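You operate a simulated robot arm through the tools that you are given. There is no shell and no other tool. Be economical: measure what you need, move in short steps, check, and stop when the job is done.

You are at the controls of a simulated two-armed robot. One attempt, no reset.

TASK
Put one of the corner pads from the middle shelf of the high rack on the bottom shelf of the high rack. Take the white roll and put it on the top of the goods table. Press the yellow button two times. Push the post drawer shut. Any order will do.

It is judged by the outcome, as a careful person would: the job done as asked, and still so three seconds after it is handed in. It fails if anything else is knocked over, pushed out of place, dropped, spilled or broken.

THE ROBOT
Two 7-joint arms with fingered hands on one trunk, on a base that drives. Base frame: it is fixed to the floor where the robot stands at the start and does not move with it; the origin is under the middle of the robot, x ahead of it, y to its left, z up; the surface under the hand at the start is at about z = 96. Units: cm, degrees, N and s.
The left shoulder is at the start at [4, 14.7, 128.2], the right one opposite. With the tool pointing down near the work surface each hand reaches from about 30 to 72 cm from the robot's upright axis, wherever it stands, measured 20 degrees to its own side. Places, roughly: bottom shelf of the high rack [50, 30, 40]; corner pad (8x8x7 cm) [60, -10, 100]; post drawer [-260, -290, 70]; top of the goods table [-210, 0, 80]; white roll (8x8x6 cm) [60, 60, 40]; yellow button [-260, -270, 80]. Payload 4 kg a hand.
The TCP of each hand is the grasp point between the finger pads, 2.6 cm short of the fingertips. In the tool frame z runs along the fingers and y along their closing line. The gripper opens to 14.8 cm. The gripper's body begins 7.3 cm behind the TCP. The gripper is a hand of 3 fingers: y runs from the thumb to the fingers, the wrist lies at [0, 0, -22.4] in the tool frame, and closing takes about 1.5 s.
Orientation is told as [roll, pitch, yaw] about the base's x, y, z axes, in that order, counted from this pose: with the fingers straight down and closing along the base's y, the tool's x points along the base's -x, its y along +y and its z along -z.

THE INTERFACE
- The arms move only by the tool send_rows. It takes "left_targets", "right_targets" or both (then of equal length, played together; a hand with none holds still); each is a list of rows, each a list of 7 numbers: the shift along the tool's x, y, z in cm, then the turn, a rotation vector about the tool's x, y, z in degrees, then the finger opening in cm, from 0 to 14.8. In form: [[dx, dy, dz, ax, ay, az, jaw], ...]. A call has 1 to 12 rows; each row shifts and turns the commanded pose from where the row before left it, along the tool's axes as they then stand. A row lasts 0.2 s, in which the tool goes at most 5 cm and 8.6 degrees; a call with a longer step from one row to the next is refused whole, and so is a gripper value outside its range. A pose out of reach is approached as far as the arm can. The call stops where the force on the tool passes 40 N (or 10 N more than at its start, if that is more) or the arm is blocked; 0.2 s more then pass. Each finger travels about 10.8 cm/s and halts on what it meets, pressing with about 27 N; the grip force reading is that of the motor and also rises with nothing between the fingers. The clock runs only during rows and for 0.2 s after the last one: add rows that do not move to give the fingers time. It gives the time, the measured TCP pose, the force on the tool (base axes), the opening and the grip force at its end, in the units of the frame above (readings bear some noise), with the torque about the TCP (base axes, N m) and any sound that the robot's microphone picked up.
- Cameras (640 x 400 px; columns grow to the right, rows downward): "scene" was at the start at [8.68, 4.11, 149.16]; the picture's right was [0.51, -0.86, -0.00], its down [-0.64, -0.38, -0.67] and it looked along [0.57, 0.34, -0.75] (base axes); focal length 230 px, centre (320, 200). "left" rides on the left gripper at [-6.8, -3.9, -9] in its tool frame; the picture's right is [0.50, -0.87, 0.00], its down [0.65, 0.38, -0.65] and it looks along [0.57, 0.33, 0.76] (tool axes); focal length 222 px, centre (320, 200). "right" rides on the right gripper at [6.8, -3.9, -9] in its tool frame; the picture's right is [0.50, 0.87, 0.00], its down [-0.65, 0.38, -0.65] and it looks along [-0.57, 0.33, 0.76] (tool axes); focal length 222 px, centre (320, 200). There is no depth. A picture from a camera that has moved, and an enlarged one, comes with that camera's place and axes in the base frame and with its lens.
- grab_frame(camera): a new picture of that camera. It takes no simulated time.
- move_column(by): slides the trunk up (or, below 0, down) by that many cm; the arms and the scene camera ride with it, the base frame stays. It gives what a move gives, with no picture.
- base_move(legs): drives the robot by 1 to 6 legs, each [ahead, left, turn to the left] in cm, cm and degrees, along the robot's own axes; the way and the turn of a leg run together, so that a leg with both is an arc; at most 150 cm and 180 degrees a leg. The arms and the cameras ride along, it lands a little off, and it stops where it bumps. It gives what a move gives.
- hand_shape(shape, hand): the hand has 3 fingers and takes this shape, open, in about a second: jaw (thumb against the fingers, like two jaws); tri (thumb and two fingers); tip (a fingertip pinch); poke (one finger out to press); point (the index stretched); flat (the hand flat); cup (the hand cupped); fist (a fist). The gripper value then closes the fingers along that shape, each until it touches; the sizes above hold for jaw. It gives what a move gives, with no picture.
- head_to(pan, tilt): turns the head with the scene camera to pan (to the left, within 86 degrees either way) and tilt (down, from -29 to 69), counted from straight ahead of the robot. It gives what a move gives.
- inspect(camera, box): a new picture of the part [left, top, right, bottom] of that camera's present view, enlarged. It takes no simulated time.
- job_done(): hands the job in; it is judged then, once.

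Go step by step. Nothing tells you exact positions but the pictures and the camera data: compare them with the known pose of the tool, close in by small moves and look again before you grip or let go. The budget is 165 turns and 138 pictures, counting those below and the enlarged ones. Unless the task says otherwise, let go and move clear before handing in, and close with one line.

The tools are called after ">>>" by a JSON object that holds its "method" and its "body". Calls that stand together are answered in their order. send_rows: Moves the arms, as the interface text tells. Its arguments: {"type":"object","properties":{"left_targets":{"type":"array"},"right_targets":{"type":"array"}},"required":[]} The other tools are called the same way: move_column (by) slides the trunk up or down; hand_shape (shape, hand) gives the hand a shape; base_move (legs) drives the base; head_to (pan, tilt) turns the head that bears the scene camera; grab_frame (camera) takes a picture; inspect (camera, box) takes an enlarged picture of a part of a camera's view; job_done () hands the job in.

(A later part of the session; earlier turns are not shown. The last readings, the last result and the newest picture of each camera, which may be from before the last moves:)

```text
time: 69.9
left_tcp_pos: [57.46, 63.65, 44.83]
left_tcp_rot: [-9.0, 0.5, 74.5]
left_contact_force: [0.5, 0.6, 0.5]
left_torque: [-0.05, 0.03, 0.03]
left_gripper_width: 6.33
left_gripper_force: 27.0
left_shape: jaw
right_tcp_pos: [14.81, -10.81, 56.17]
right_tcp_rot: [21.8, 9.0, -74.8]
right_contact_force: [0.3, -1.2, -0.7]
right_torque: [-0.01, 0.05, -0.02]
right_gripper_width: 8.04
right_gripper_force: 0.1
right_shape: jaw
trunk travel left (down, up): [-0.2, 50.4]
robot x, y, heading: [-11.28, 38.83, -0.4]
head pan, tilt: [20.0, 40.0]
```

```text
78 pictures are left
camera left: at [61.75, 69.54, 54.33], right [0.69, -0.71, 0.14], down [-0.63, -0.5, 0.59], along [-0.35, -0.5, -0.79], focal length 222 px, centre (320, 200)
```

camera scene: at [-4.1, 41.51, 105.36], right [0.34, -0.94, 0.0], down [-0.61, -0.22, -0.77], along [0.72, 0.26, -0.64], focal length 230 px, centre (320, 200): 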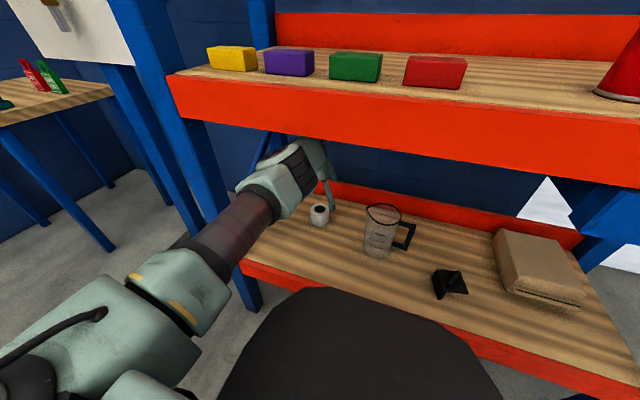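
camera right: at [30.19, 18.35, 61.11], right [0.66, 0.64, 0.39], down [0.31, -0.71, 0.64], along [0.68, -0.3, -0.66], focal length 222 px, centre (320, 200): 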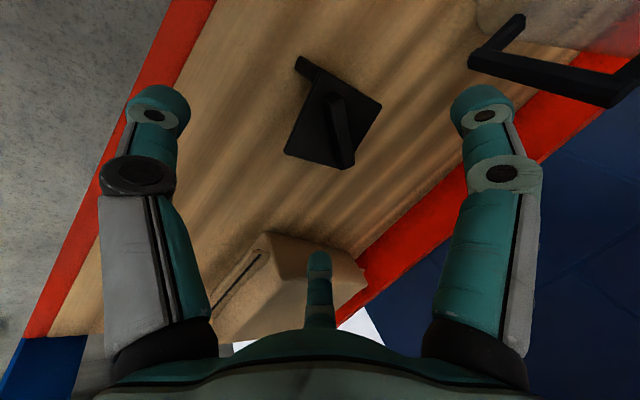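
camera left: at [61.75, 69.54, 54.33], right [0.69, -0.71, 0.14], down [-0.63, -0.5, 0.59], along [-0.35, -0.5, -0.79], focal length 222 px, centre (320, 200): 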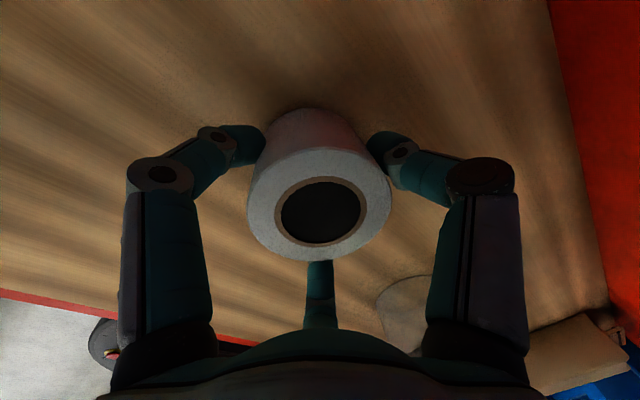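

A firm three-finger grip on the roll. I'll lift it 7 cm and back straight out.

>>> {"method": "send_rows", "body": {"left_targets": [[0, -0.15, -1, 0, 0, 0, 2], [0, -0.45, -2.96, 0, 0, 0, 2], [0, -0.45, -2.96, 0, 0, 0, 2]]}}

>>> {"method": "grab_frame", "body": {"camera": "left"}}

>>> {"method": "base_move", "body": {"legs": [[-70, 0, 0]]}}

>>> {"method": "head_to", "body": {"pan": 0, "tilt": 35}}

>>> {"method": "grab_frame", "body": {"camera": "scene"}}

```text
time: 70.7
left_tcp_pos: [57.45, 63.59, 51.93]
left_tcp_rot: [-9.0, 0.6, 74.5]
left_contact_force: [-0.1, 0.9, -0.4]
left_torque: [-0.01, 0.0, 0.0]
left_gripper_width: 6.36
left_gripper_force: 26.8
left_shape: jaw
right_tcp_pos: [14.7, -10.94, 56.18]
right_tcp_rot: [21.8, 9.0, -74.8]
right_contact_force: [-0.4, 0.0, -0.1]
right_torque: [-0.02, 0.0, 0.0]
right_gripper_width: 8.02
right_gripper_force: 0.1
right_shape: jaw
trunk travel left (down, up): [-0.2, 50.4]
robot x, y, heading: [-10.92, 38.93, -0.2]
head pan, tilt: [20.0, 40.0]
```

```text
77 pictures are left
camera left: at [61.62, 69.48, 61.47], right [0.69, -0.71, 0.14], down [-0.63, -0.5, 0.59], along [-0.35, -0.5, -0.79], focal length 222 px, centre (320, 200)
```

left: 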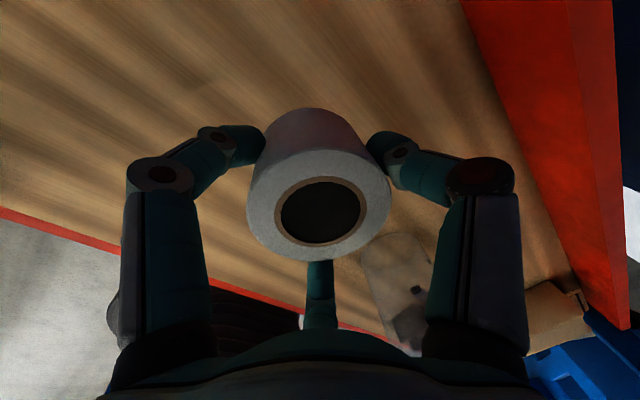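

```text
time: 74.5
left_tcp_pos: [-11.78, 64.26, 51.95]
left_tcp_rot: [-9.0, 0.7, 75.0]
left_contact_force: [-0.2, -0.5, -0.2]
left_torque: [0.0, 0.0, 0.01]
left_gripper_width: 6.34
left_gripper_force: 26.5
left_shape: jaw
right_tcp_pos: [-53.71, -10.56, 56.18]
right_tcp_rot: [21.7, 9.0, -74.3]
right_contact_force: [0.0, -0.1, -0.4]
right_torque: [-0.01, 0.01, 0.0]
right_gripper_width: 8.05
right_gripper_force: 0.1
right_shape: jaw
trunk travel left (down, up): [-0.2, 50.4]
robot x, y, heading: [-80.15, 39.1, 0.3]
head pan, tilt: [20.0, 40.0]
```

```text
time: 75.3
left_tcp_pos: [-11.91, 64.16, 51.85]
left_tcp_rot: [-9.0, 0.6, 75.0]
left_contact_force: [1.0, 0.7, -0.5]
left_torque: [-0.02, 0.03, -0.01]
left_gripper_width: 6.35
left_gripper_force: 27.0
left_shape: jaw
right_tcp_pos: [-53.66, -10.63, 56.17]
right_tcp_rot: [21.7, 8.9, -74.2]
right_contact_force: [0.9, 0.0, -0.3]
right_torque: [-0.01, 0.04, -0.02]
right_gripper_width: 8.07
right_gripper_force: 0.1
right_shape: jaw
trunk travel left (down, up): [-0.2, 50.4]
robot x, y, heading: [-80.0, 38.96, 0.3]
head pan, tilt: [0.0, 35.0]
```

```text
76 pictures are left
camera scene: at [-69.32, 38.95, 106.13], right [0.01, -1.0, 0.0], down [-0.57, 0.0, -0.82], along [0.82, 0.01, -0.57], focal length 230 px, centre (320, 200)
```

scene: 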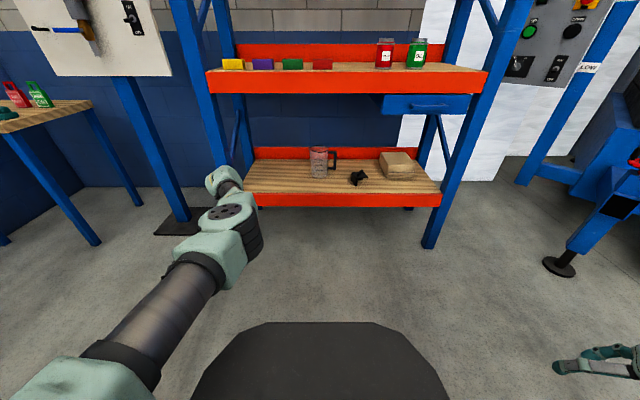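

The rack is in order. Now I'll raise the trunk and turn to find the goods table.

>>> {"method": "move_column", "body": {"by": 42}}

>>> {"method": "base_move", "body": {"legs": [[0, 0, 90]]}}

>>> {"method": "head_to", "body": {"pan": 70, "tilt": 20}}

>>> {"method": "grab_frame", "body": {"camera": "scene"}}

```text
refused: 42 is not a number from -40 to 40
```

```text
time: 79.6
left_tcp_pos: [-106.32, 106.53, 51.88]
left_tcp_rot: [-9.0, 0.5, 165.7]
left_contact_force: [0.4, 0.6, -1.5]
left_torque: [0.01, 0.0, 0.0]
left_gripper_width: 6.3
left_gripper_force: 26.6
left_shape: jaw
right_tcp_pos: [-30.9, 65.69, 56.19]
right_tcp_rot: [21.7, 9.0, 16.5]
right_contact_force: [-0.1, 0.3, 0.0]
right_torque: [-0.01, -0.01, -0.01]
right_gripper_width: 8.08
right_gripper_force: 0.0
right_shape: jaw
trunk travel left (down, up): [-0.2, 50.4]
robot x, y, heading: [-80.34, 38.53, 90.9]
head pan, tilt: [0.0, 35.0]
```

```text
time: 81.0
left_tcp_pos: [-106.46, 106.66, 51.88]
left_tcp_rot: [-9.0, 0.6, 165.9]
left_contact_force: [0.9, -0.3, 0.2]
left_torque: [0.0, -0.02, -0.02]
left_gripper_width: 6.32
left_gripper_force: 27.0
left_shape: jaw
right_tcp_pos: [-31.11, 65.79, 56.15]
right_tcp_rot: [21.6, 9.0, 16.5]
right_contact_force: [0.0, -0.2, 0.7]
right_torque: [0.02, 0.01, 0.0]
right_gripper_width: 8.07
right_gripper_force: 0.2
right_shape: jaw
trunk travel left (down, up): [-0.2, 50.4]
robot x, y, heading: [-79.95, 38.79, 91.0]
head pan, tilt: [70.0, 20.0]
```

```text
75 pictures are left
camera scene: at [-88.99, 43.95, 108.52], right [0.33, 0.95, 0.0], down [0.32, -0.11, -0.94], along [-0.89, 0.31, -0.34], focal length 230 px, centre (320, 200)
```

scene: 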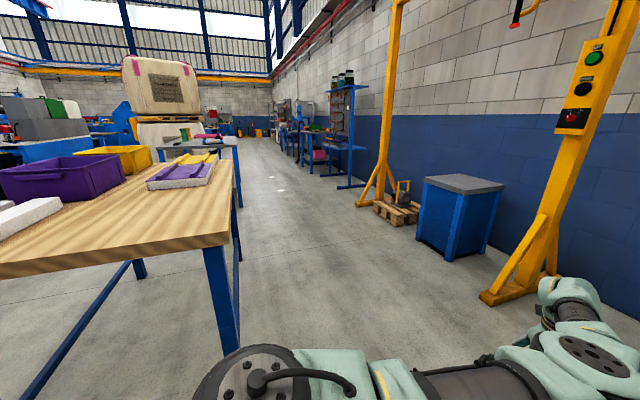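

The goods table's near edge is at x ≈ -145 with items on it. I'll shift away a little, raise the trunk, and look at its top.

>>> {"method": "move_column", "body": {"by": 40}}

>>> {"method": "base_move", "body": {"legs": [[0, -15, 0], [0, 0, 60]]}}

>>> {"method": "head_to", "body": {"pan": 25, "tilt": 30}}

>>> {"method": "grab_frame", "body": {"camera": "scene"}}

```text
time: 84.8
left_tcp_pos: [-106.26, 106.56, 91.84]
left_tcp_rot: [-9.0, 0.6, 165.7]
left_contact_force: [0.2, 0.2, -0.8]
left_torque: [-0.02, 0.01, 0.0]
left_gripper_width: 6.32
left_gripper_force: 26.5
left_shape: jaw
right_tcp_pos: [-31.06, 65.72, 96.09]
right_tcp_rot: [21.7, 9.1, 16.6]
right_contact_force: [-1.5, 0.2, -0.3]
right_torque: [-0.02, -0.03, 0.0]
right_gripper_width: 8.05
right_gripper_force: 0.0
right_shape: jaw
trunk travel left (down, up): [-40.2, 10.4]
robot x, y, heading: [-80.1, 39.03, 91.2]
head pan, tilt: [70.0, 20.0]
```

```text
time: 88.9
left_tcp_pos: [-136.81, 49.02, 91.69]
left_tcp_rot: [-8.9, 0.7, -133.0]
left_contact_force: [0.0, -0.1, -0.7]
left_torque: [0.01, 0.06, 0.01]
left_gripper_width: 6.29
left_gripper_force: 26.7
left_shape: jaw
right_tcp_pos: [-64.65, 94.94, 96.03]
right_tcp_rot: [21.8, 9.0, 77.5]
right_contact_force: [-0.3, 0.0, 0.2]
right_torque: [0.04, 0.01, -0.04]
right_gripper_width: 8.07
right_gripper_force: 0.1
right_shape: jaw
trunk travel left (down, up): [-40.2, 10.4]
robot x, y, heading: [-64.41, 39.23, 152.0]
head pan, tilt: [70.0, 20.0]
```

```text
time: 90.0
left_tcp_pos: [-136.97, 48.95, 91.63]
left_tcp_rot: [-8.9, 0.6, -133.1]
left_contact_force: [0.3, -0.5, 0.3]
left_torque: [0.04, 0.0, 0.04]
left_gripper_width: 6.29
left_gripper_force: 26.4
left_shape: jaw
right_tcp_pos: [-64.72, 95.05, 95.92]
right_tcp_rot: [21.8, 9.0, 77.7]
right_contact_force: [-0.1, -0.2, -0.1]
right_torque: [0.0, 0.03, 0.02]
right_gripper_width: 8.08
right_gripper_force: 0.0
right_shape: jaw
trunk travel left (down, up): [-40.2, 10.4]
robot x, y, heading: [-64.67, 39.14, 151.8]
head pan, tilt: [25.0, 30.0]
```

```text
74 pictures are left
camera scene: at [-75.75, 40.58, 146.8], right [0.05, 1.0, 0.0], down [0.5, -0.02, -0.87], along [-0.86, 0.04, -0.5], focal length 230 px, centre (320, 200)
```

scene: 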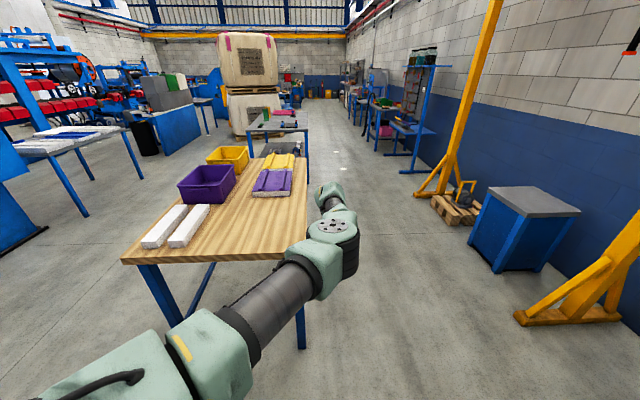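

The table spans about x -148 to -245, y -35 to 38, and its near-right part is free. I'll turn to face it and bring the roll over about [-163, 20].

>>> {"method": "base_move", "body": {"legs": [[0, 0, 28.2], [15, -6, 0]]}}

>>> {"method": "head_to", "body": {"pan": 15, "tilt": 45}}

>>> {"method": "grab_frame", "body": {"camera": "scene"}}

>>> {"method": "grab_frame", "body": {"camera": "left"}}

```text
time: 92.8
left_tcp_pos: [-148.2, 20.36, 91.84]
left_tcp_rot: [-9.0, 0.6, -105.5]
left_contact_force: [-0.8, 0.3, -1.0]
left_torque: [0.0, 0.02, 0.0]
left_gripper_width: 6.27
left_gripper_force: 26.9
left_shape: jaw
right_tcp_pos: [-105.77, 94.6, 96.18]
right_tcp_rot: [21.8, 8.9, 105.3]
right_contact_force: [0.3, -0.6, 0.1]
right_torque: [0.03, 0.02, -0.02]
right_gripper_width: 8.04
right_gripper_force: 0.1
right_shape: jaw
trunk travel left (down, up): [-40.2, 10.4]
robot x, y, heading: [-80.13, 45.05, 179.6]
head pan, tilt: [25.0, 30.0]
```

```text
time: 93.6
left_tcp_pos: [-148.37, 20.38, 91.67]
left_tcp_rot: [-8.9, 0.6, -105.4]
left_contact_force: [0.1, 0.1, -0.6]
left_torque: [-0.02, -0.01, 0.0]
left_gripper_width: 6.27
left_gripper_force: 26.7
left_shape: jaw
right_tcp_pos: [-105.9, 94.72, 96.16]
right_tcp_rot: [21.6, 9.1, 105.2]
right_contact_force: [0.7, 0.1, 0.5]
right_torque: [-0.03, 0.01, 0.02]
right_gripper_width: 8.06
right_gripper_force: 0.1
right_shape: jaw
trunk travel left (down, up): [-40.2, 10.4]
robot x, y, heading: [-80.13, 45.27, 179.7]
head pan, tilt: [15.0, 45.0]
```

```text
73 pictures are left
camera scene: at [-90.05, 43.23, 144.53], right [-0.26, 0.97, 0.0], down [0.68, 0.18, -0.71], along [-0.68, -0.18, -0.71], focal length 230 px, centre (320, 200)
```

scene: 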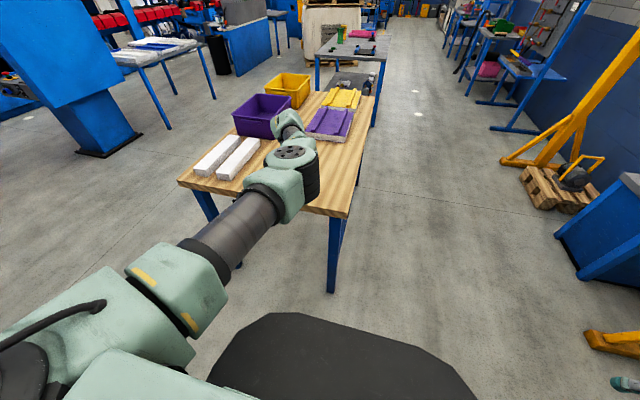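

```text
72 pictures are left
camera left: at [-152.47, 14.41, 101.25], right [-0.69, 0.71, 0.14], down [0.63, 0.5, 0.59], along [0.35, 0.5, -0.79], focal length 222 px, centre (320, 200)
```

left: 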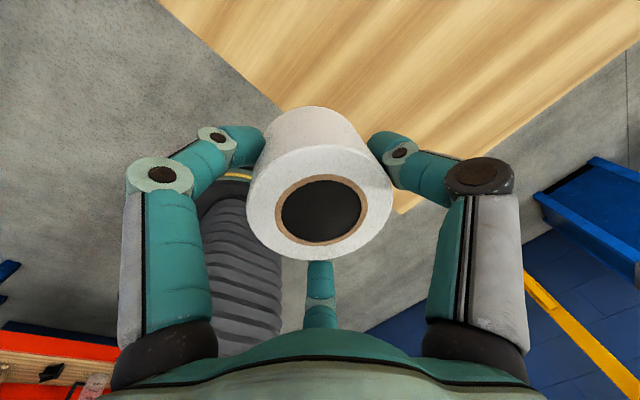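

>>> {"method": "base_move", "body": {"legs": [[15, 0, 0]]}}

>>> {"method": "grab_frame", "body": {"camera": "left"}}

>>> {"method": "inspect", "body": {"camera": "scene", "box": [180, 80, 420, 260]}}

```text
time: 95.0
left_tcp_pos: [-163.01, 20.49, 91.91]
left_tcp_rot: [-9.0, 0.5, -105.5]
left_contact_force: [-0.2, 1.0, -0.4]
left_torque: [0.03, 0.03, -0.01]
left_gripper_width: 6.27
left_gripper_force: 26.9
left_shape: jaw
right_tcp_pos: [-120.52, 94.75, 96.1]
right_tcp_rot: [21.9, 8.9, 105.3]
right_contact_force: [0.0, 0.2, -1.0]
right_torque: [0.0, 0.02, 0.0]
right_gripper_width: 8.07
right_gripper_force: 0.0
right_shape: jaw
trunk travel left (down, up): [-40.2, 10.4]
robot x, y, heading: [-94.79, 45.21, 179.8]
head pan, tilt: [15.0, 45.0]
```

```text
71 pictures are left
camera left: at [-167.12, 14.48, 101.43], right [-0.69, 0.71, 0.14], down [0.63, 0.5, 0.59], along [0.35, 0.5, -0.79], focal length 222 px, centre (320, 200)
```

left: 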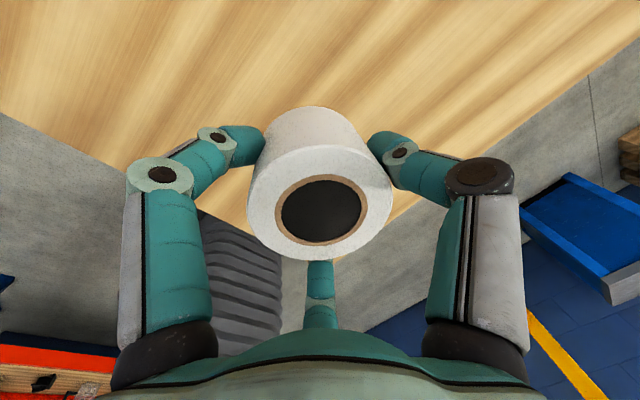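

```text
2.22 times, centred on (300, 170) of scene
camera zoom: at [-104.57, 43.27, 144.55], right [-0.25, 0.97, 0.0], down [0.68, 0.18, -0.71], along [-0.68, -0.18, -0.71], focal length 510 px, centre (364, 267)
```

zoom: 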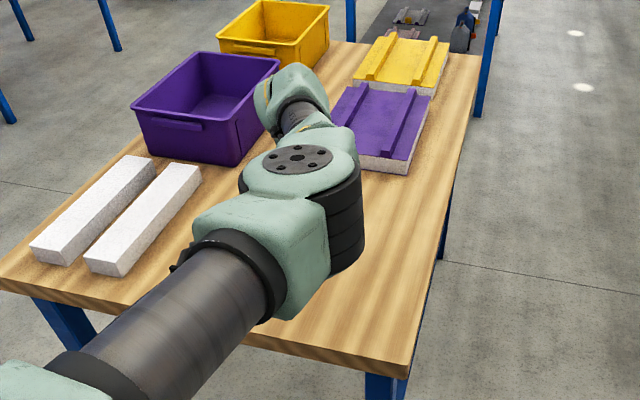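

>>> {"method": "send_rows", "body": {"left_targets": [[0, 0.3, 1.98, 0, 0, 0, 2], [0, 0.3, 1.98, 0, 0, 0, 2]]}}

>>> {"method": "inspect", "body": {"camera": "left", "box": [180, 60, 460, 280]}}

>>> {"method": "send_rows", "body": {"left_targets": [[0, 0.15, 0.98, 0, 0, 0, 2]]}}

>>> {"method": "send_rows", "body": {"left_targets": [[0, 0.1, 0.6, 0, 0, 0, 2]]}}

```text
time: 95.6
left_tcp_pos: [-163.25, 20.45, 87.67]
left_tcp_rot: [-9.0, 0.6, -105.5]
left_contact_force: [0.3, 0.6, -1.2]
left_torque: [0.01, 0.05, -0.05]
left_gripper_width: 6.29
left_gripper_force: 27.1
left_shape: jaw
right_tcp_pos: [-120.65, 94.7, 96.08]
right_tcp_rot: [21.7, 9.0, 105.2]
right_contact_force: [-0.3, -0.1, -0.4]
right_torque: [-0.04, -0.02, -0.01]
right_gripper_width: 8.04
right_gripper_force: 0.1
right_shape: jaw
trunk travel left (down, up): [-40.2, 10.4]
robot x, y, heading: [-94.95, 45.45, 179.8]
head pan, tilt: [15.0, 45.0]
```

```text
1.82 times, centred on (320, 170) of left
camera zoom: at [-167.28, 14.49, 97.2], right [-0.69, 0.71, 0.14], down [0.63, 0.5, 0.59], along [0.35, 0.5, -0.79], focal length 404 px, centre (320, 254)
```

zoom: 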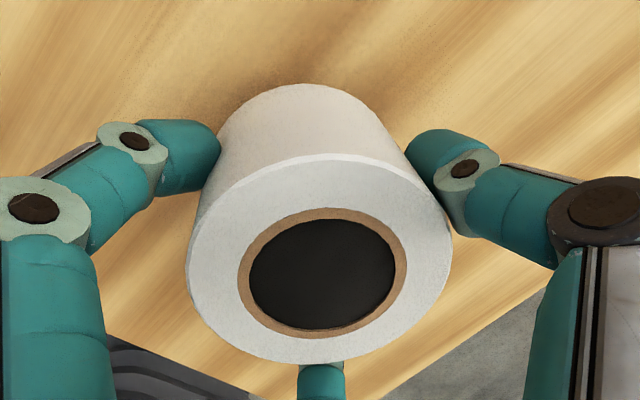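

```text
time: 96.0
left_tcp_pos: [-163.13, 20.55, 86.73]
left_tcp_rot: [-9.0, 0.7, -105.4]
left_contact_force: [-0.5, -1.1, -0.8]
left_torque: [0.0, 0.0, 0.03]
left_gripper_width: 6.26
left_gripper_force: 26.9
left_shape: jaw
right_tcp_pos: [-120.53, 94.87, 96.05]
right_tcp_rot: [21.7, 9.0, 105.1]
right_contact_force: [0.2, -0.5, -0.6]
right_torque: [-0.01, 0.04, 0.02]
right_gripper_width: 8.06
right_gripper_force: 0.0
right_shape: jaw
trunk travel left (down, up): [-40.2, 10.4]
robot x, y, heading: [-94.68, 44.81, 179.8]
head pan, tilt: [15.0, 45.0]
```

```text
time: 96.4
left_tcp_pos: [-163.29, 20.46, 86.02]
left_tcp_rot: [-8.8, 0.5, -105.6]
left_contact_force: [-0.3, -0.8, -0.9]
left_torque: [0.01, 0.02, 0.03]
left_gripper_width: 6.28
left_gripper_force: 27.6
left_shape: jaw
right_tcp_pos: [-120.6, 94.83, 96.04]
right_tcp_rot: [21.7, 9.0, 105.2]
right_contact_force: [0.3, 0.3, 0.0]
right_torque: [-0.02, -0.01, -0.01]
right_gripper_width: 8.04
right_gripper_force: 0.1
right_shape: jaw
trunk travel left (down, up): [-40.2, 10.4]
robot x, y, heading: [-95.03, 45.28, 179.7]
head pan, tilt: [15.0, 45.0]
```

>>> {"method": "send_rows", "body": {"left_targets": [[0, 0.08, 0.5, 0, 0, 0, 2]]}}

>>> {"method": "send_rows", "body": {"left_targets": [[0, 0.06, 0.4, 0, 0, 0, 2]]}}

>>> {"method": "send_rows", "body": {"left_targets": [[0, 0.06, 0.4, 0, 0, 0, 2]]}}

```text
time: 96.8
left_tcp_pos: [-163.18, 20.44, 85.59]
left_tcp_rot: [-8.9, 0.6, -105.4]
left_contact_force: [0.4, 0.6, -0.7]
left_torque: [0.02, 0.01, 0.0]
left_gripper_width: 6.28
left_gripper_force: 26.8
left_shape: jaw
right_tcp_pos: [-120.7, 94.88, 96.05]
right_tcp_rot: [21.6, 9.0, 105.2]
right_contact_force: [0.0, 0.8, 0.0]
right_torque: [-0.01, 0.02, 0.01]
right_gripper_width: 8.07
right_gripper_force: 0.0
right_shape: jaw
trunk travel left (down, up): [-40.2, 10.4]
robot x, y, heading: [-94.86, 45.42, 179.7]
head pan, tilt: [15.0, 45.0]
```

```text
time: 97.2
left_tcp_pos: [-163.15, 20.53, 85.28]
left_tcp_rot: [-9.0, 0.7, -105.4]
left_contact_force: [0.5, -0.4, -0.7]
left_torque: [0.02, -0.06, 0.01]
left_gripper_width: 6.27
left_gripper_force: 26.5
left_shape: jaw
right_tcp_pos: [-120.52, 94.77, 95.97]
right_tcp_rot: [21.7, 9.0, 105.2]
right_contact_force: [-0.1, 0.0, 0.3]
right_torque: [0.0, -0.01, 0.01]
right_gripper_width: 8.06
right_gripper_force: 0.2
right_shape: jaw
trunk travel left (down, up): [-40.2, 10.4]
robot x, y, heading: [-94.63, 45.33, 179.7]
head pan, tilt: [15.0, 45.0]
```

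```text
time: 97.6
left_tcp_pos: [-163.3, 20.58, 84.76]
left_tcp_rot: [-8.9, 0.5, -105.6]
left_contact_force: [-0.9, 0.3, -0.1]
left_torque: [-0.03, 0.01, 0.02]
left_gripper_width: 6.26
left_gripper_force: 27.0
left_shape: jaw
right_tcp_pos: [-120.58, 94.84, 96.13]
right_tcp_rot: [21.8, 9.0, 105.3]
right_contact_force: [-0.1, 0.7, 0.2]
right_torque: [0.02, 0.03, 0.0]
right_gripper_width: 8.06
right_gripper_force: 0.1
right_shape: jaw
trunk travel left (down, up): [-40.2, 10.4]
robot x, y, heading: [-94.82, 44.93, 179.8]
head pan, tilt: [15.0, 45.0]
```

>>> {"method": "send_rows", "body": {"left_targets": [[0, 0.06, 0.4, 0, 0, 0, 2]]}}

>>> {"method": "send_rows", "body": {"left_targets": [[0, 0.06, 0.4, 0, 0, 0, 2]]}}

>>> {"method": "send_rows", "body": {"left_targets": [[0, 0.04, 0.3, 0, 0, 0, 2]]}}

>>> {"method": "inspect", "body": {"camera": "left", "box": [180, 60, 460, 280]}}

```text
time: 98.0
left_tcp_pos: [-163.11, 20.61, 84.57]
left_tcp_rot: [-9.2, 0.5, -105.3]
left_contact_force: [-1.3, -0.6, 10.0]
left_torque: [-0.16, -0.18, -0.02]
left_gripper_width: 6.27
left_gripper_force: 26.9
left_shape: jaw
right_tcp_pos: [-120.5, 94.81, 96.02]
right_tcp_rot: [21.9, 9.0, 105.1]
right_contact_force: [0.3, 0.3, 1.1]
right_torque: [0.01, 0.0, -0.02]
right_gripper_width: 8.07
right_gripper_force: 0.1
right_shape: jaw
trunk travel left (down, up): [-40.2, 10.4]
robot x, y, heading: [-94.44, 45.14, 179.9]
head pan, tilt: [15.0, 45.0]
```

```text
time: 98.4
left_tcp_pos: [-163.12, 20.64, 84.53]
left_tcp_rot: [-9.3, 0.3, -105.4]
left_contact_force: [-1.2, -1.1, 25.6]
left_torque: [-0.16, -0.03, 0.06]
left_gripper_width: 6.36
left_gripper_force: 26.8
left_shape: jaw
right_tcp_pos: [-120.25, 95.02, 96.11]
right_tcp_rot: [21.9, 9.0, 105.1]
right_contact_force: [-0.5, 0.0, -1.0]
right_torque: [-0.01, 0.02, 0.03]
right_gripper_width: 8.07
right_gripper_force: 0.1
right_shape: jaw
trunk travel left (down, up): [-40.2, 10.4]
robot x, y, heading: [-94.59, 45.13, 179.7]
head pan, tilt: [15.0, 45.0]
```

```text
time: 98.8
left_tcp_pos: [-163.18, 20.53, 84.51]
left_tcp_rot: [-9.6, 0.3, -105.3]
left_contact_force: [1.5, -1.9, 37.2]
left_torque: [-0.13, -0.05, 0.04]
left_gripper_width: 6.4
left_gripper_force: 26.5
left_shape: jaw
right_tcp_pos: [-120.14, 94.84, 96.04]
right_tcp_rot: [22.0, 9.0, 105.2]
right_contact_force: [-0.5, 1.0, -0.7]
right_torque: [0.04, 0.0, -0.03]
right_gripper_width: 8.07
right_gripper_force: 0.1
right_shape: jaw
trunk travel left (down, up): [-40.2, 10.4]
robot x, y, heading: [-94.68, 45.42, 179.7]
head pan, tilt: [15.0, 45.0]
```

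```text
1.82 times, centred on (320, 170) of left
camera zoom: at [-167.11, 14.59, 94.07], right [-0.69, 0.71, 0.15], down [0.64, 0.5, 0.59], along [0.34, 0.5, -0.8], focal length 404 px, centre (320, 254)
```

zoom: 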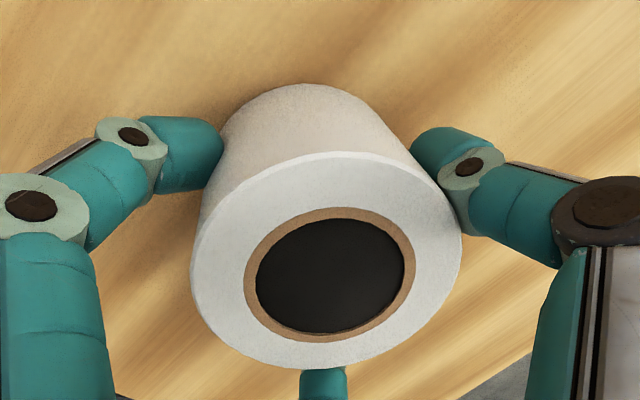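

The roll is firmly on the table. I'll ease off the pressure, then open gradually.

>>> {"method": "send_rows", "body": {"left_targets": [[0, -0.1, -0.7, 0, 0, 0, 2]]}}

>>> {"method": "send_rows", "body": {"left_targets": [[0, 0, 0, 0, 0, 0, 6], [0, 0, 0, 0, 0, 0, 7], [0, 0, -0.2, 0, 0, 0, 8.5], [0, 0, -0.2, 0, 0, 0, 10], [0, 0, -0.2, 0, 0, 0, 12], [0, 0, 0, 0, 0, 0, 14.8], [0, 0, 0, 0, 0, 0, 14.8]]}}

>>> {"method": "grab_frame", "body": {"camera": "left"}}

```text
time: 99.2
left_tcp_pos: [-163.22, 20.61, 84.48]
left_tcp_rot: [-9.0, 0.7, -105.4]
left_contact_force: [-1.4, -3.1, 15.7]
left_torque: [-0.22, 0.08, 0.09]
left_gripper_width: 6.4
left_gripper_force: 27.4
left_shape: jaw
right_tcp_pos: [-120.51, 94.84, 96.03]
right_tcp_rot: [21.7, 9.0, 105.3]
right_contact_force: [-0.9, 0.3, 0.8]
right_torque: [0.03, -0.03, 0.0]
right_gripper_width: 8.06
right_gripper_force: 0.1
right_shape: jaw
trunk travel left (down, up): [-40.2, 10.4]
robot x, y, heading: [-94.87, 44.95, 179.5]
head pan, tilt: [15.0, 45.0]
```

```text
time: 100.8
left_tcp_pos: [-163.12, 20.52, 84.99]
left_tcp_rot: [-9.0, 0.6, -105.6]
left_contact_force: [0.2, 0.1, 0.6]
left_torque: [0.02, -0.04, 0.0]
left_gripper_width: 14.83
left_gripper_force: 0.1
left_shape: jaw
right_tcp_pos: [-120.5, 94.79, 96.06]
right_tcp_rot: [21.6, 9.0, 105.1]
right_contact_force: [0.0, -0.5, 1.0]
right_torque: [-0.01, 0.03, -0.02]
right_gripper_width: 8.05
right_gripper_force: 0.1
right_shape: jaw
trunk travel left (down, up): [-40.2, 10.4]
robot x, y, heading: [-94.52, 45.08, 179.9]
head pan, tilt: [15.0, 45.0]
```

```text
67 pictures are left
camera left: at [-167.14, 14.53, 94.56], right [-0.69, 0.71, 0.14], down [0.63, 0.5, 0.59], along [0.35, 0.5, -0.79], focal length 222 px, centre (320, 200)
```

left: 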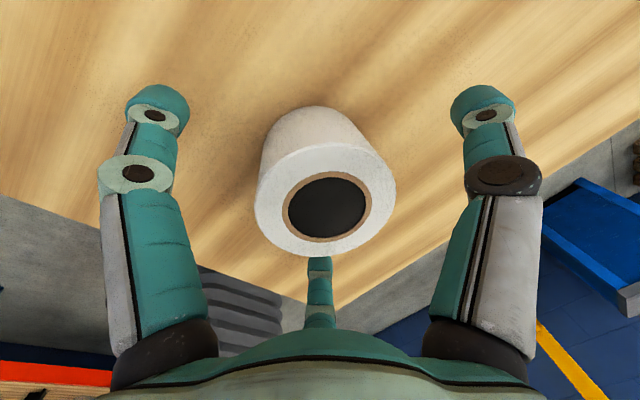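

Released cleanly. I'll lift straight up, raise the trunk a little, then back away and look for the post with the drawer and button.

>>> {"method": "send_rows", "body": {"left_targets": [[0, -0.3, -2, 0, 0, 0, 14.8], [0, -0.6, -4, 0, 0, 0, 14.8], [0, -0.6, -4, 0, 0, 0, 14.8], [0, -0.6, -4, 0, 0, 0, 14.8]]}}

>>> {"method": "base_move", "body": {"legs": [[-40, 0, 0]]}}

>>> {"method": "grab_frame", "body": {"camera": "scene"}}

>>> {"method": "head_to", "body": {"pan": 75, "tilt": 20}}

>>> {"method": "grab_frame", "body": {"camera": "scene"}}

```text
time: 101.8
left_tcp_pos: [-162.87, 20.47, 99.15]
left_tcp_rot: [-9.0, 0.6, -105.4]
left_contact_force: [0.1, 0.1, -0.4]
left_torque: [0.03, 0.02, -0.03]
left_gripper_width: 14.81
left_gripper_force: 0.0
left_shape: jaw
right_tcp_pos: [-120.57, 94.75, 95.97]
right_tcp_rot: [21.6, 9.0, 105.3]
right_contact_force: [-0.2, -0.7, -0.5]
right_torque: [-0.01, 0.0, 0.02]
right_gripper_width: 8.06
right_gripper_force: 0.1
right_shape: jaw
trunk travel left (down, up): [-40.2, 10.4]
robot x, y, heading: [-94.79, 45.6, 179.8]
head pan, tilt: [15.0, 45.0]
```

```text
time: 104.3
left_tcp_pos: [-122.97, 19.9, 99.01]
left_tcp_rot: [-8.9, 0.6, -105.2]
left_contact_force: [0.0, 0.2, -0.2]
left_torque: [-0.01, 0.01, 0.01]
left_gripper_width: 14.77
left_gripper_force: 0.0
left_shape: jaw
right_tcp_pos: [-81.04, 94.68, 95.98]
right_tcp_rot: [21.7, 9.0, 105.6]
right_contact_force: [0.0, 0.1, -0.8]
right_torque: [0.03, -0.01, -0.02]
right_gripper_width: 8.06
right_gripper_force: 0.0
right_shape: jaw
trunk travel left (down, up): [-40.2, 10.4]
robot x, y, heading: [-54.71, 44.99, -179.8]
head pan, tilt: [15.0, 45.0]
```

```text
66 pictures are left
camera scene: at [-64.98, 43.16, 144.53], right [-0.26, 0.97, 0.0], down [0.68, 0.18, -0.71], along [-0.68, -0.18, -0.71], focal length 230 px, centre (320, 200)
```

scene: 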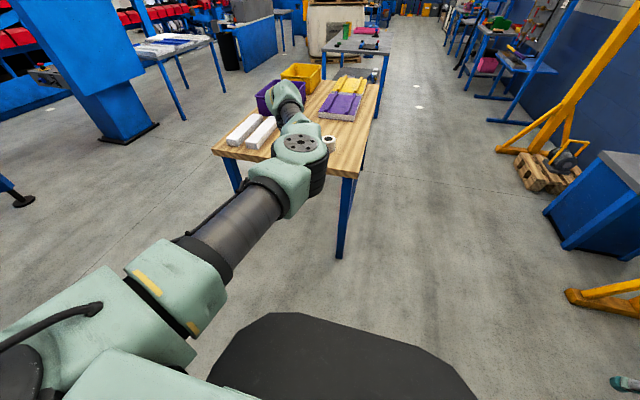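

```text
time: 105.6
left_tcp_pos: [-122.79, 19.87, 99.0]
left_tcp_rot: [-9.0, 0.6, -105.1]
left_contact_force: [-0.2, -0.2, -0.2]
left_torque: [-0.04, 0.01, 0.0]
left_gripper_width: 14.76
left_gripper_force: 0.1
left_shape: jaw
right_tcp_pos: [-81.02, 94.7, 96.04]
right_tcp_rot: [21.7, 9.0, 105.6]
right_contact_force: [0.2, 0.8, 0.5]
right_torque: [0.01, 0.01, -0.02]
right_gripper_width: 8.06
right_gripper_force: 0.1
right_shape: jaw
trunk travel left (down, up): [-40.2, 10.4]
robot x, y, heading: [-55.02, 45.03, -180.2]
head pan, tilt: [75.0, 20.0]
```

```text
65 pictures are left
camera scene: at [-59.41, 36.29, 148.4], right [-0.97, 0.26, 0.0], down [0.09, 0.33, -0.94], along [-0.24, -0.91, -0.34], focal length 230 px, centre (320, 200)
```

scene: 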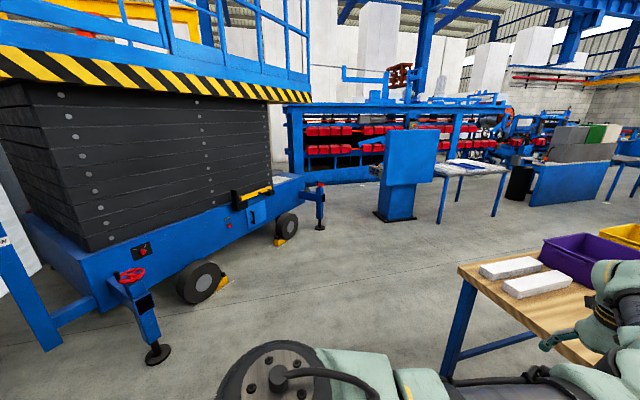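

The roll stands on the goods table. The blue pedestal near [-256, -255] should be the post, so I'll zoom in on it.

>>> {"method": "inspect", "body": {"camera": "scene", "box": [350, 110, 470, 230]}}

```text
3.33 times, centred on (410, 170) of scene
camera zoom: at [-59.41, 36.29, 148.4], right [-0.97, 0.26, 0.0], down [0.09, 0.33, -0.94], along [-0.24, -0.91, -0.34], focal length 766 px, centre (20, 300)
```

zoom: 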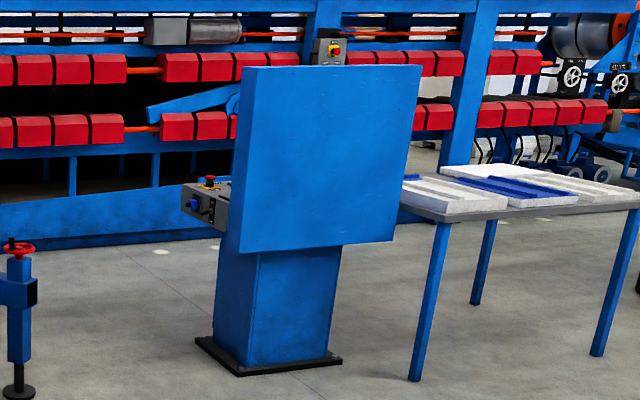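

The post is an axis-aligned pedestal at x -290 to -234, y -282 to -239, and its controls face -y. The scissor lift lies to its east. I'll tuck the right arm, turn to heading 90 and drive around backwards in stages.

>>> {"method": "send_rows", "body": {"right_targets": [[2.4, 3.6, 1.85, 0, 0, 0, 8], [2.4, 3.6, 1.85, 0, 0, 0, 8], [2.4, 3.6, 1.85, 0, 0, 0, 8], [2.4, 3.6, 1.85, 0, 0, 0, 8], [2.4, 3.6, 1.85, 0, 0, 0, 8], [2.4, 3.6, 1.85, 0, 0, 0, 8]]}}

>>> {"method": "base_move", "body": {"legs": [[0, 0, -90], [-145, 35, 0], [-70, 66, 0]]}}

>>> {"method": "head_to", "body": {"pan": 86, "tilt": 25}}

>>> {"method": "grab_frame", "body": {"camera": "scene"}}

```text
time: 107.0
left_tcp_pos: [-122.87, 19.85, 99.0]
left_tcp_rot: [-9.0, 0.7, -105.1]
left_contact_force: [-0.1, 0.3, 0.1]
left_torque: [0.01, 0.01, 0.0]
left_gripper_width: 14.81
left_gripper_force: 0.1
left_shape: jaw
right_tcp_pos: [-100.49, 73.75, 96.15]
right_tcp_rot: [21.7, 9.0, 105.4]
right_contact_force: [0.9, -0.1, -0.6]
right_torque: [0.03, 0.01, -0.01]
right_gripper_width: 8.04
right_gripper_force: 0.0
right_shape: jaw
trunk travel left (down, up): [-40.2, 10.4]
robot x, y, heading: [-54.94, 45.26, -179.8]
head pan, tilt: [75.0, 20.0]
```

```text
time: 122.9
left_tcp_pos: [-183.37, -102.99, 99.13]
left_tcp_rot: [-8.9, 0.6, 165.1]
left_contact_force: [-0.2, 0.1, -0.9]
left_torque: [-0.03, 0.0, -0.04]
left_gripper_width: 14.81
left_gripper_force: 0.0
left_shape: jaw
right_tcp_pos: [-129.23, -125.43, 96.17]
right_tcp_rot: [21.8, 8.9, 15.8]
right_contact_force: [0.2, 0.9, -0.3]
right_torque: [-0.02, -0.02, -0.03]
right_gripper_width: 8.06
right_gripper_force: 0.0
right_shape: jaw
trunk travel left (down, up): [-40.2, 10.4]
robot x, y, heading: [-157.45, -170.47, 90.7]
head pan, tilt: [75.0, 20.0]
```

```text
time: 123.7
left_tcp_pos: [-183.31, -103.22, 98.99]
left_tcp_rot: [-9.1, 0.6, 165.2]
left_contact_force: [0.3, 0.2, 0.2]
left_torque: [-0.01, -0.01, 0.0]
left_gripper_width: 14.81
left_gripper_force: 0.0
left_shape: jaw
right_tcp_pos: [-129.28, -125.53, 96.12]
right_tcp_rot: [21.7, 9.0, 15.9]
right_contact_force: [0.2, 0.7, 1.2]
right_torque: [0.0, 0.01, 0.01]
right_gripper_width: 8.06
right_gripper_force: 0.1
right_shape: jaw
trunk travel left (down, up): [-40.2, 10.4]
robot x, y, heading: [-157.58, -170.95, 90.5]
head pan, tilt: [85.9, 25.0]
```

```text
63 pictures are left
camera scene: at [-167.07, -168.23, 147.6], right [0.06, 1.0, 0.0], down [0.42, -0.03, -0.91], along [-0.9, 0.06, -0.42], focal length 230 px, centre (320, 200)
```

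scene: 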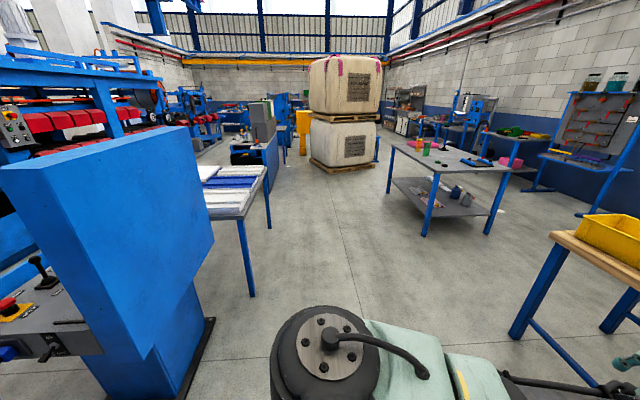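

>>> {"method": "base_move", "body": {"legs": [[-60, 22, -0.5], [-75, 0, 0]]}}

>>> {"method": "grab_frame", "body": {"camera": "scene"}}

```text
time: 130.9
left_tcp_pos: [-204.19, -237.96, 99.05]
left_tcp_rot: [-8.9, 0.7, 163.6]
left_contact_force: [0.1, 0.0, -0.8]
left_torque: [0.0, -0.01, -0.02]
left_gripper_width: 14.81
left_gripper_force: 0.0
left_shape: jaw
right_tcp_pos: [-150.87, -261.74, 96.16]
right_tcp_rot: [21.7, 9.0, 14.3]
right_contact_force: [0.8, -0.4, -0.4]
right_torque: [0.03, 0.02, 0.01]
right_gripper_width: 8.02
right_gripper_force: 0.0
right_shape: jaw
trunk travel left (down, up): [-40.2, 10.4]
robot x, y, heading: [-180.44, -306.58, 88.8]
head pan, tilt: [85.9, 25.0]
```

```text
62 pictures are left
camera scene: at [-189.79, -303.43, 147.59], right [0.09, 1.0, 0.0], down [0.42, -0.04, -0.91], along [-0.9, 0.08, -0.42], focal length 230 px, centre (320, 200)
```

scene: 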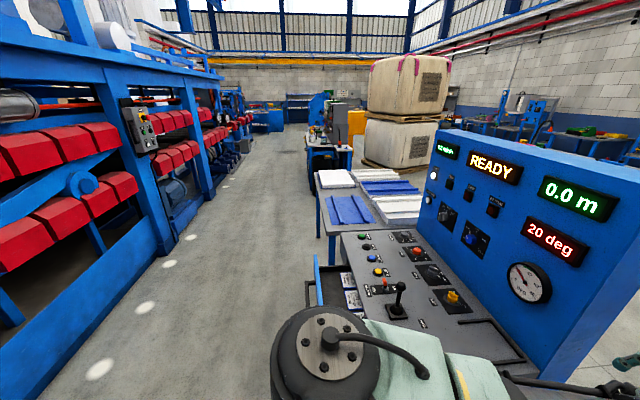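

>>> {"method": "inspect", "body": {"camera": "scene", "box": [290, 220, 530, 360]}}

```text
2.67 times, centred on (410, 290) of scene
camera zoom: at [-189.79, -303.43, 147.59], right [0.09, 1.0, 0.0], down [0.42, -0.04, -0.91], along [-0.9, 0.08, -0.42], focal length 612 px, centre (80, -40)
```

zoom: 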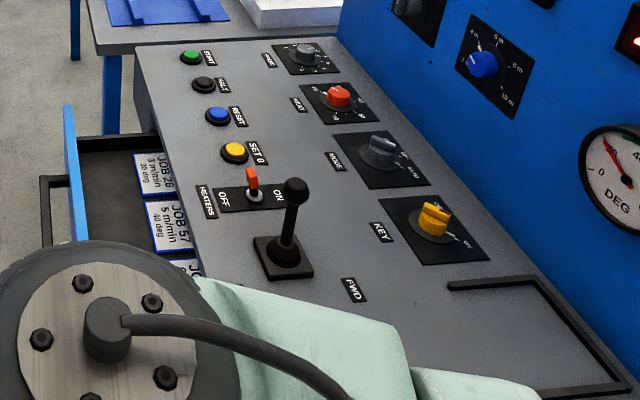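

The yellow button is SET 0 at about [-261.4, -272.6, 80]. The drawer front is at y ≈ -298, about 13 cm open, and must be pushed toward +y. I'll drive around to face the desk.

>>> {"method": "base_move", "body": {"legs": [[-66, 0, 1.2], [0, 63, 0]]}}

>>> {"method": "head_to", "body": {"pan": 10, "tilt": 40}}

>>> {"method": "grab_frame", "body": {"camera": "scene"}}

>>> {"method": "hand_shape", "body": {"shape": "poke", "hand": "left"}}

>>> {"method": "grab_frame", "body": {"camera": "left"}}

```text
time: 137.8
left_tcp_pos: [-270.52, -305.44, 99.08]
left_tcp_rot: [-9.0, 0.6, 165.0]
left_contact_force: [-0.4, -0.2, 0.9]
left_torque: [0.04, 0.03, 0.0]
left_gripper_width: 14.81
left_gripper_force: 0.1
left_shape: jaw
right_tcp_pos: [-216.47, -327.97, 96.18]
right_tcp_rot: [21.7, 8.9, 15.7]
right_contact_force: [-0.4, 0.4, -0.1]
right_torque: [-0.01, 0.02, 0.01]
right_gripper_width: 8.04
right_gripper_force: 0.0
right_shape: jaw
trunk travel left (down, up): [-40.2, 10.4]
robot x, y, heading: [-245.27, -373.38, 90.3]
head pan, tilt: [85.9, 25.0]
```

```text
time: 139.2
left_tcp_pos: [-270.65, -305.44, 99.01]
left_tcp_rot: [-8.9, 0.6, 165.0]
left_contact_force: [0.1, -0.2, 0.3]
left_torque: [-0.03, -0.01, 0.0]
left_gripper_width: 14.81
left_gripper_force: 0.0
left_shape: jaw
right_tcp_pos: [-216.51, -327.82, 96.16]
right_tcp_rot: [21.7, 9.1, 15.7]
right_contact_force: [-1.3, 0.4, 0.0]
right_torque: [0.04, 0.01, -0.01]
right_gripper_width: 8.06
right_gripper_force: 0.0
right_shape: jaw
trunk travel left (down, up): [-40.2, 10.4]
robot x, y, heading: [-245.01, -373.07, 90.4]
head pan, tilt: [10.0, 40.0]
```

```text
60 pictures are left
camera scene: at [-246.84, -362.83, 145.26], right [0.98, 0.18, 0.0], down [0.12, -0.63, -0.77], along [-0.14, 0.75, -0.64], focal length 230 px, centre (320, 200)
```

scene: 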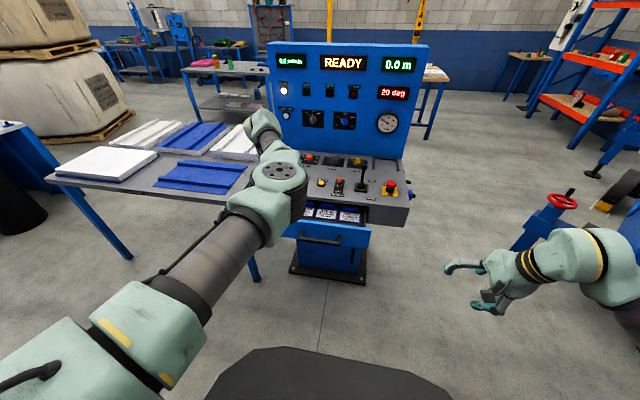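

```text
time: 140.1
left_tcp_pos: [-270.54, -305.39, 99.06]
left_tcp_rot: [-9.1, 0.6, 165.0]
left_contact_force: [-1.0, 0.3, -0.2]
left_torque: [-0.02, -0.03, -0.01]
left_gripper_width: 0.0
left_gripper_force: 0.0
left_shape: poke
right_tcp_pos: [-216.63, -327.84, 96.14]
right_tcp_rot: [21.6, 9.0, 15.7]
right_contact_force: [0.4, -0.1, 0.2]
right_torque: [-0.01, -0.01, -0.03]
right_gripper_width: 8.05
right_gripper_force: 0.0
right_shape: jaw
trunk travel left (down, up): [-40.2, 10.4]
robot x, y, heading: [-245.56, -373.14, 90.3]
head pan, tilt: [10.0, 40.0]
```

```text
59 pictures are left
camera left: at [-276.49, -301.31, 108.61], right [0.7, 0.7, 0.14], down [0.5, -0.63, 0.59], along [0.5, -0.35, -0.79], focal length 222 px, centre (320, 200)
```

left: 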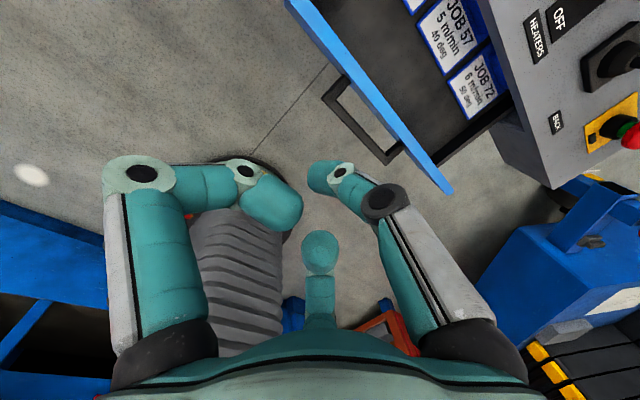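

The poking fingertip lies on the tool axis, about 2.6 cm beyond the TCP. I'll zoom in to refine the button position.

>>> {"method": "inspect", "body": {"camera": "scene", "box": [290, 140, 420, 240]}}

```text
4.00 times, centred on (355, 190) of scene
camera zoom: at [-246.85, -362.83, 145.26], right [0.98, 0.18, 0.0], down [0.11, -0.63, -0.77], along [-0.14, 0.75, -0.64], focal length 919 px, centre (180, 240)
```

zoom: 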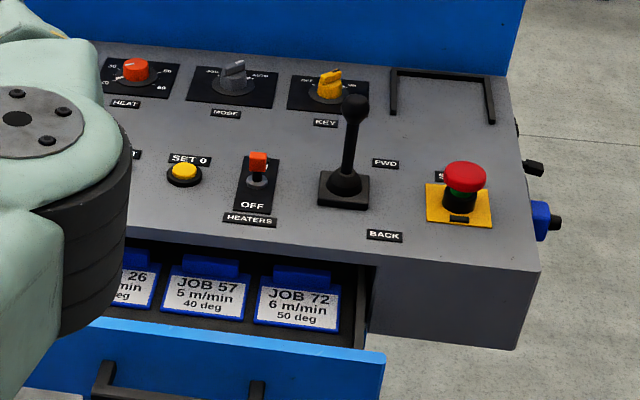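

>>> {"method": "base_move", "body": {"legs": [[31, -9, 0]]}}

>>> {"method": "grab_frame", "body": {"camera": "left"}}

>>> {"method": "grab_frame", "body": {"camera": "scene"}}

```text
time: 142.3
left_tcp_pos: [-262.09, -274.65, 99.1]
left_tcp_rot: [-9.1, 0.6, 165.2]
left_contact_force: [-0.1, 0.3, -0.5]
left_torque: [-0.01, 0.02, 0.0]
left_gripper_width: 0.04
left_gripper_force: 0.0
left_shape: poke
right_tcp_pos: [-208.05, -296.9, 96.13]
right_tcp_rot: [21.7, 9.0, 16.0]
right_contact_force: [-0.5, -0.1, -0.5]
right_torque: [0.0, 0.01, -0.02]
right_gripper_width: 8.08
right_gripper_force: 0.1
right_shape: jaw
trunk travel left (down, up): [-40.2, 10.4]
robot x, y, heading: [-236.62, -342.27, 90.6]
head pan, tilt: [10.0, 40.0]
```

```text
57 pictures are left
camera left: at [-268.06, -270.61, 108.67], right [0.7, 0.7, 0.14], down [0.51, -0.63, 0.59], along [0.5, -0.34, -0.79], focal length 222 px, centre (320, 200)
```

left: 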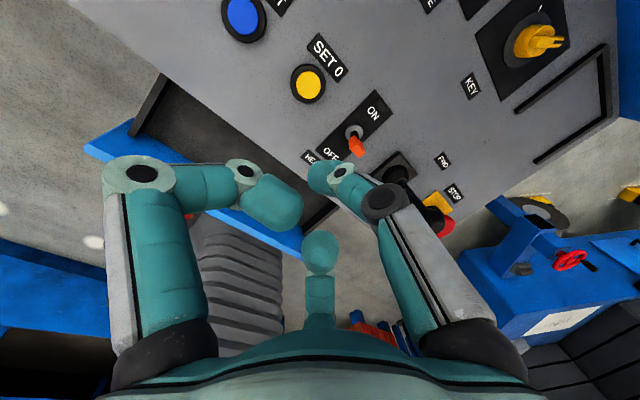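

```text
56 pictures are left
camera scene: at [-238.15, -332.03, 145.27], right [0.98, 0.18, 0.0], down [0.12, -0.63, -0.77], along [-0.14, 0.75, -0.64], focal length 230 px, centre (320, 200)
```

scene: 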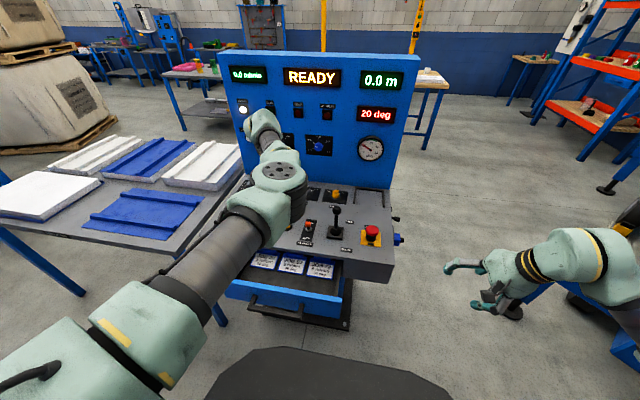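

The left camera puts the button at about [-262.8, -272]. I'll line the fingertip up above it, lower part way, and check.

>>> {"method": "send_rows", "body": {"left_targets": [[-1.31, -1.8, 0.29, 0, 0, 0, 0], [0, 0.63, 3.95, 0, 0, 0, 0], [0, 0.63, 3.95, 0, 0, 0, 0]]}}

>>> {"method": "grab_frame", "body": {"camera": "left"}}

>>> {"method": "inspect", "body": {"camera": "scene", "box": [220, 170, 400, 290]}}

```text
time: 143.1
left_tcp_pos: [-262.84, -272.41, 91.05]
left_tcp_rot: [-8.9, 0.6, 165.3]
left_contact_force: [0.3, 0.1, 0.3]
left_torque: [0.01, -0.01, 0.0]
left_gripper_width: 0.0
left_gripper_force: 0.1
left_shape: poke
right_tcp_pos: [-208.11, -296.77, 96.22]
right_tcp_rot: [21.6, 9.0, 16.1]
right_contact_force: [-0.1, 0.9, -0.2]
right_torque: [-0.04, 0.01, 0.01]
right_gripper_width: 8.01
right_gripper_force: 0.1
right_shape: jaw
trunk travel left (down, up): [-40.2, 10.4]
robot x, y, heading: [-236.21, -342.68, 90.6]
head pan, tilt: [10.0, 40.0]
```

```text
55 pictures are left
camera left: at [-268.81, -268.37, 100.57], right [0.7, 0.7, 0.14], down [0.51, -0.62, 0.59], along [0.5, -0.35, -0.79], focal length 222 px, centre (320, 200)
```

left: 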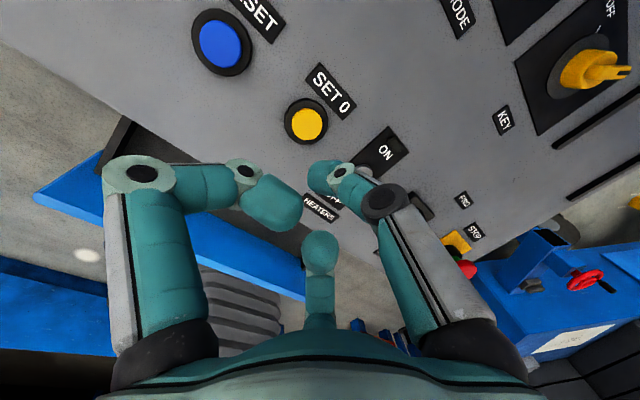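

```text
3.33 times, centred on (310, 230) of scene
camera zoom: at [-238.16, -331.8, 145.25], right [0.98, 0.18, 0.0], down [0.12, -0.63, -0.77], along [-0.14, 0.75, -0.64], focal length 766 px, centre (353, 100)
```

zoom: 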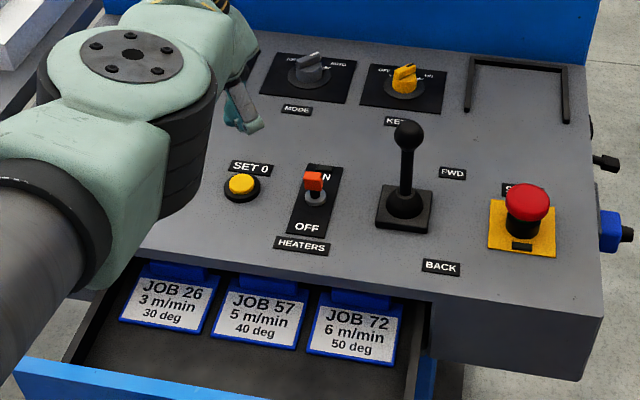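

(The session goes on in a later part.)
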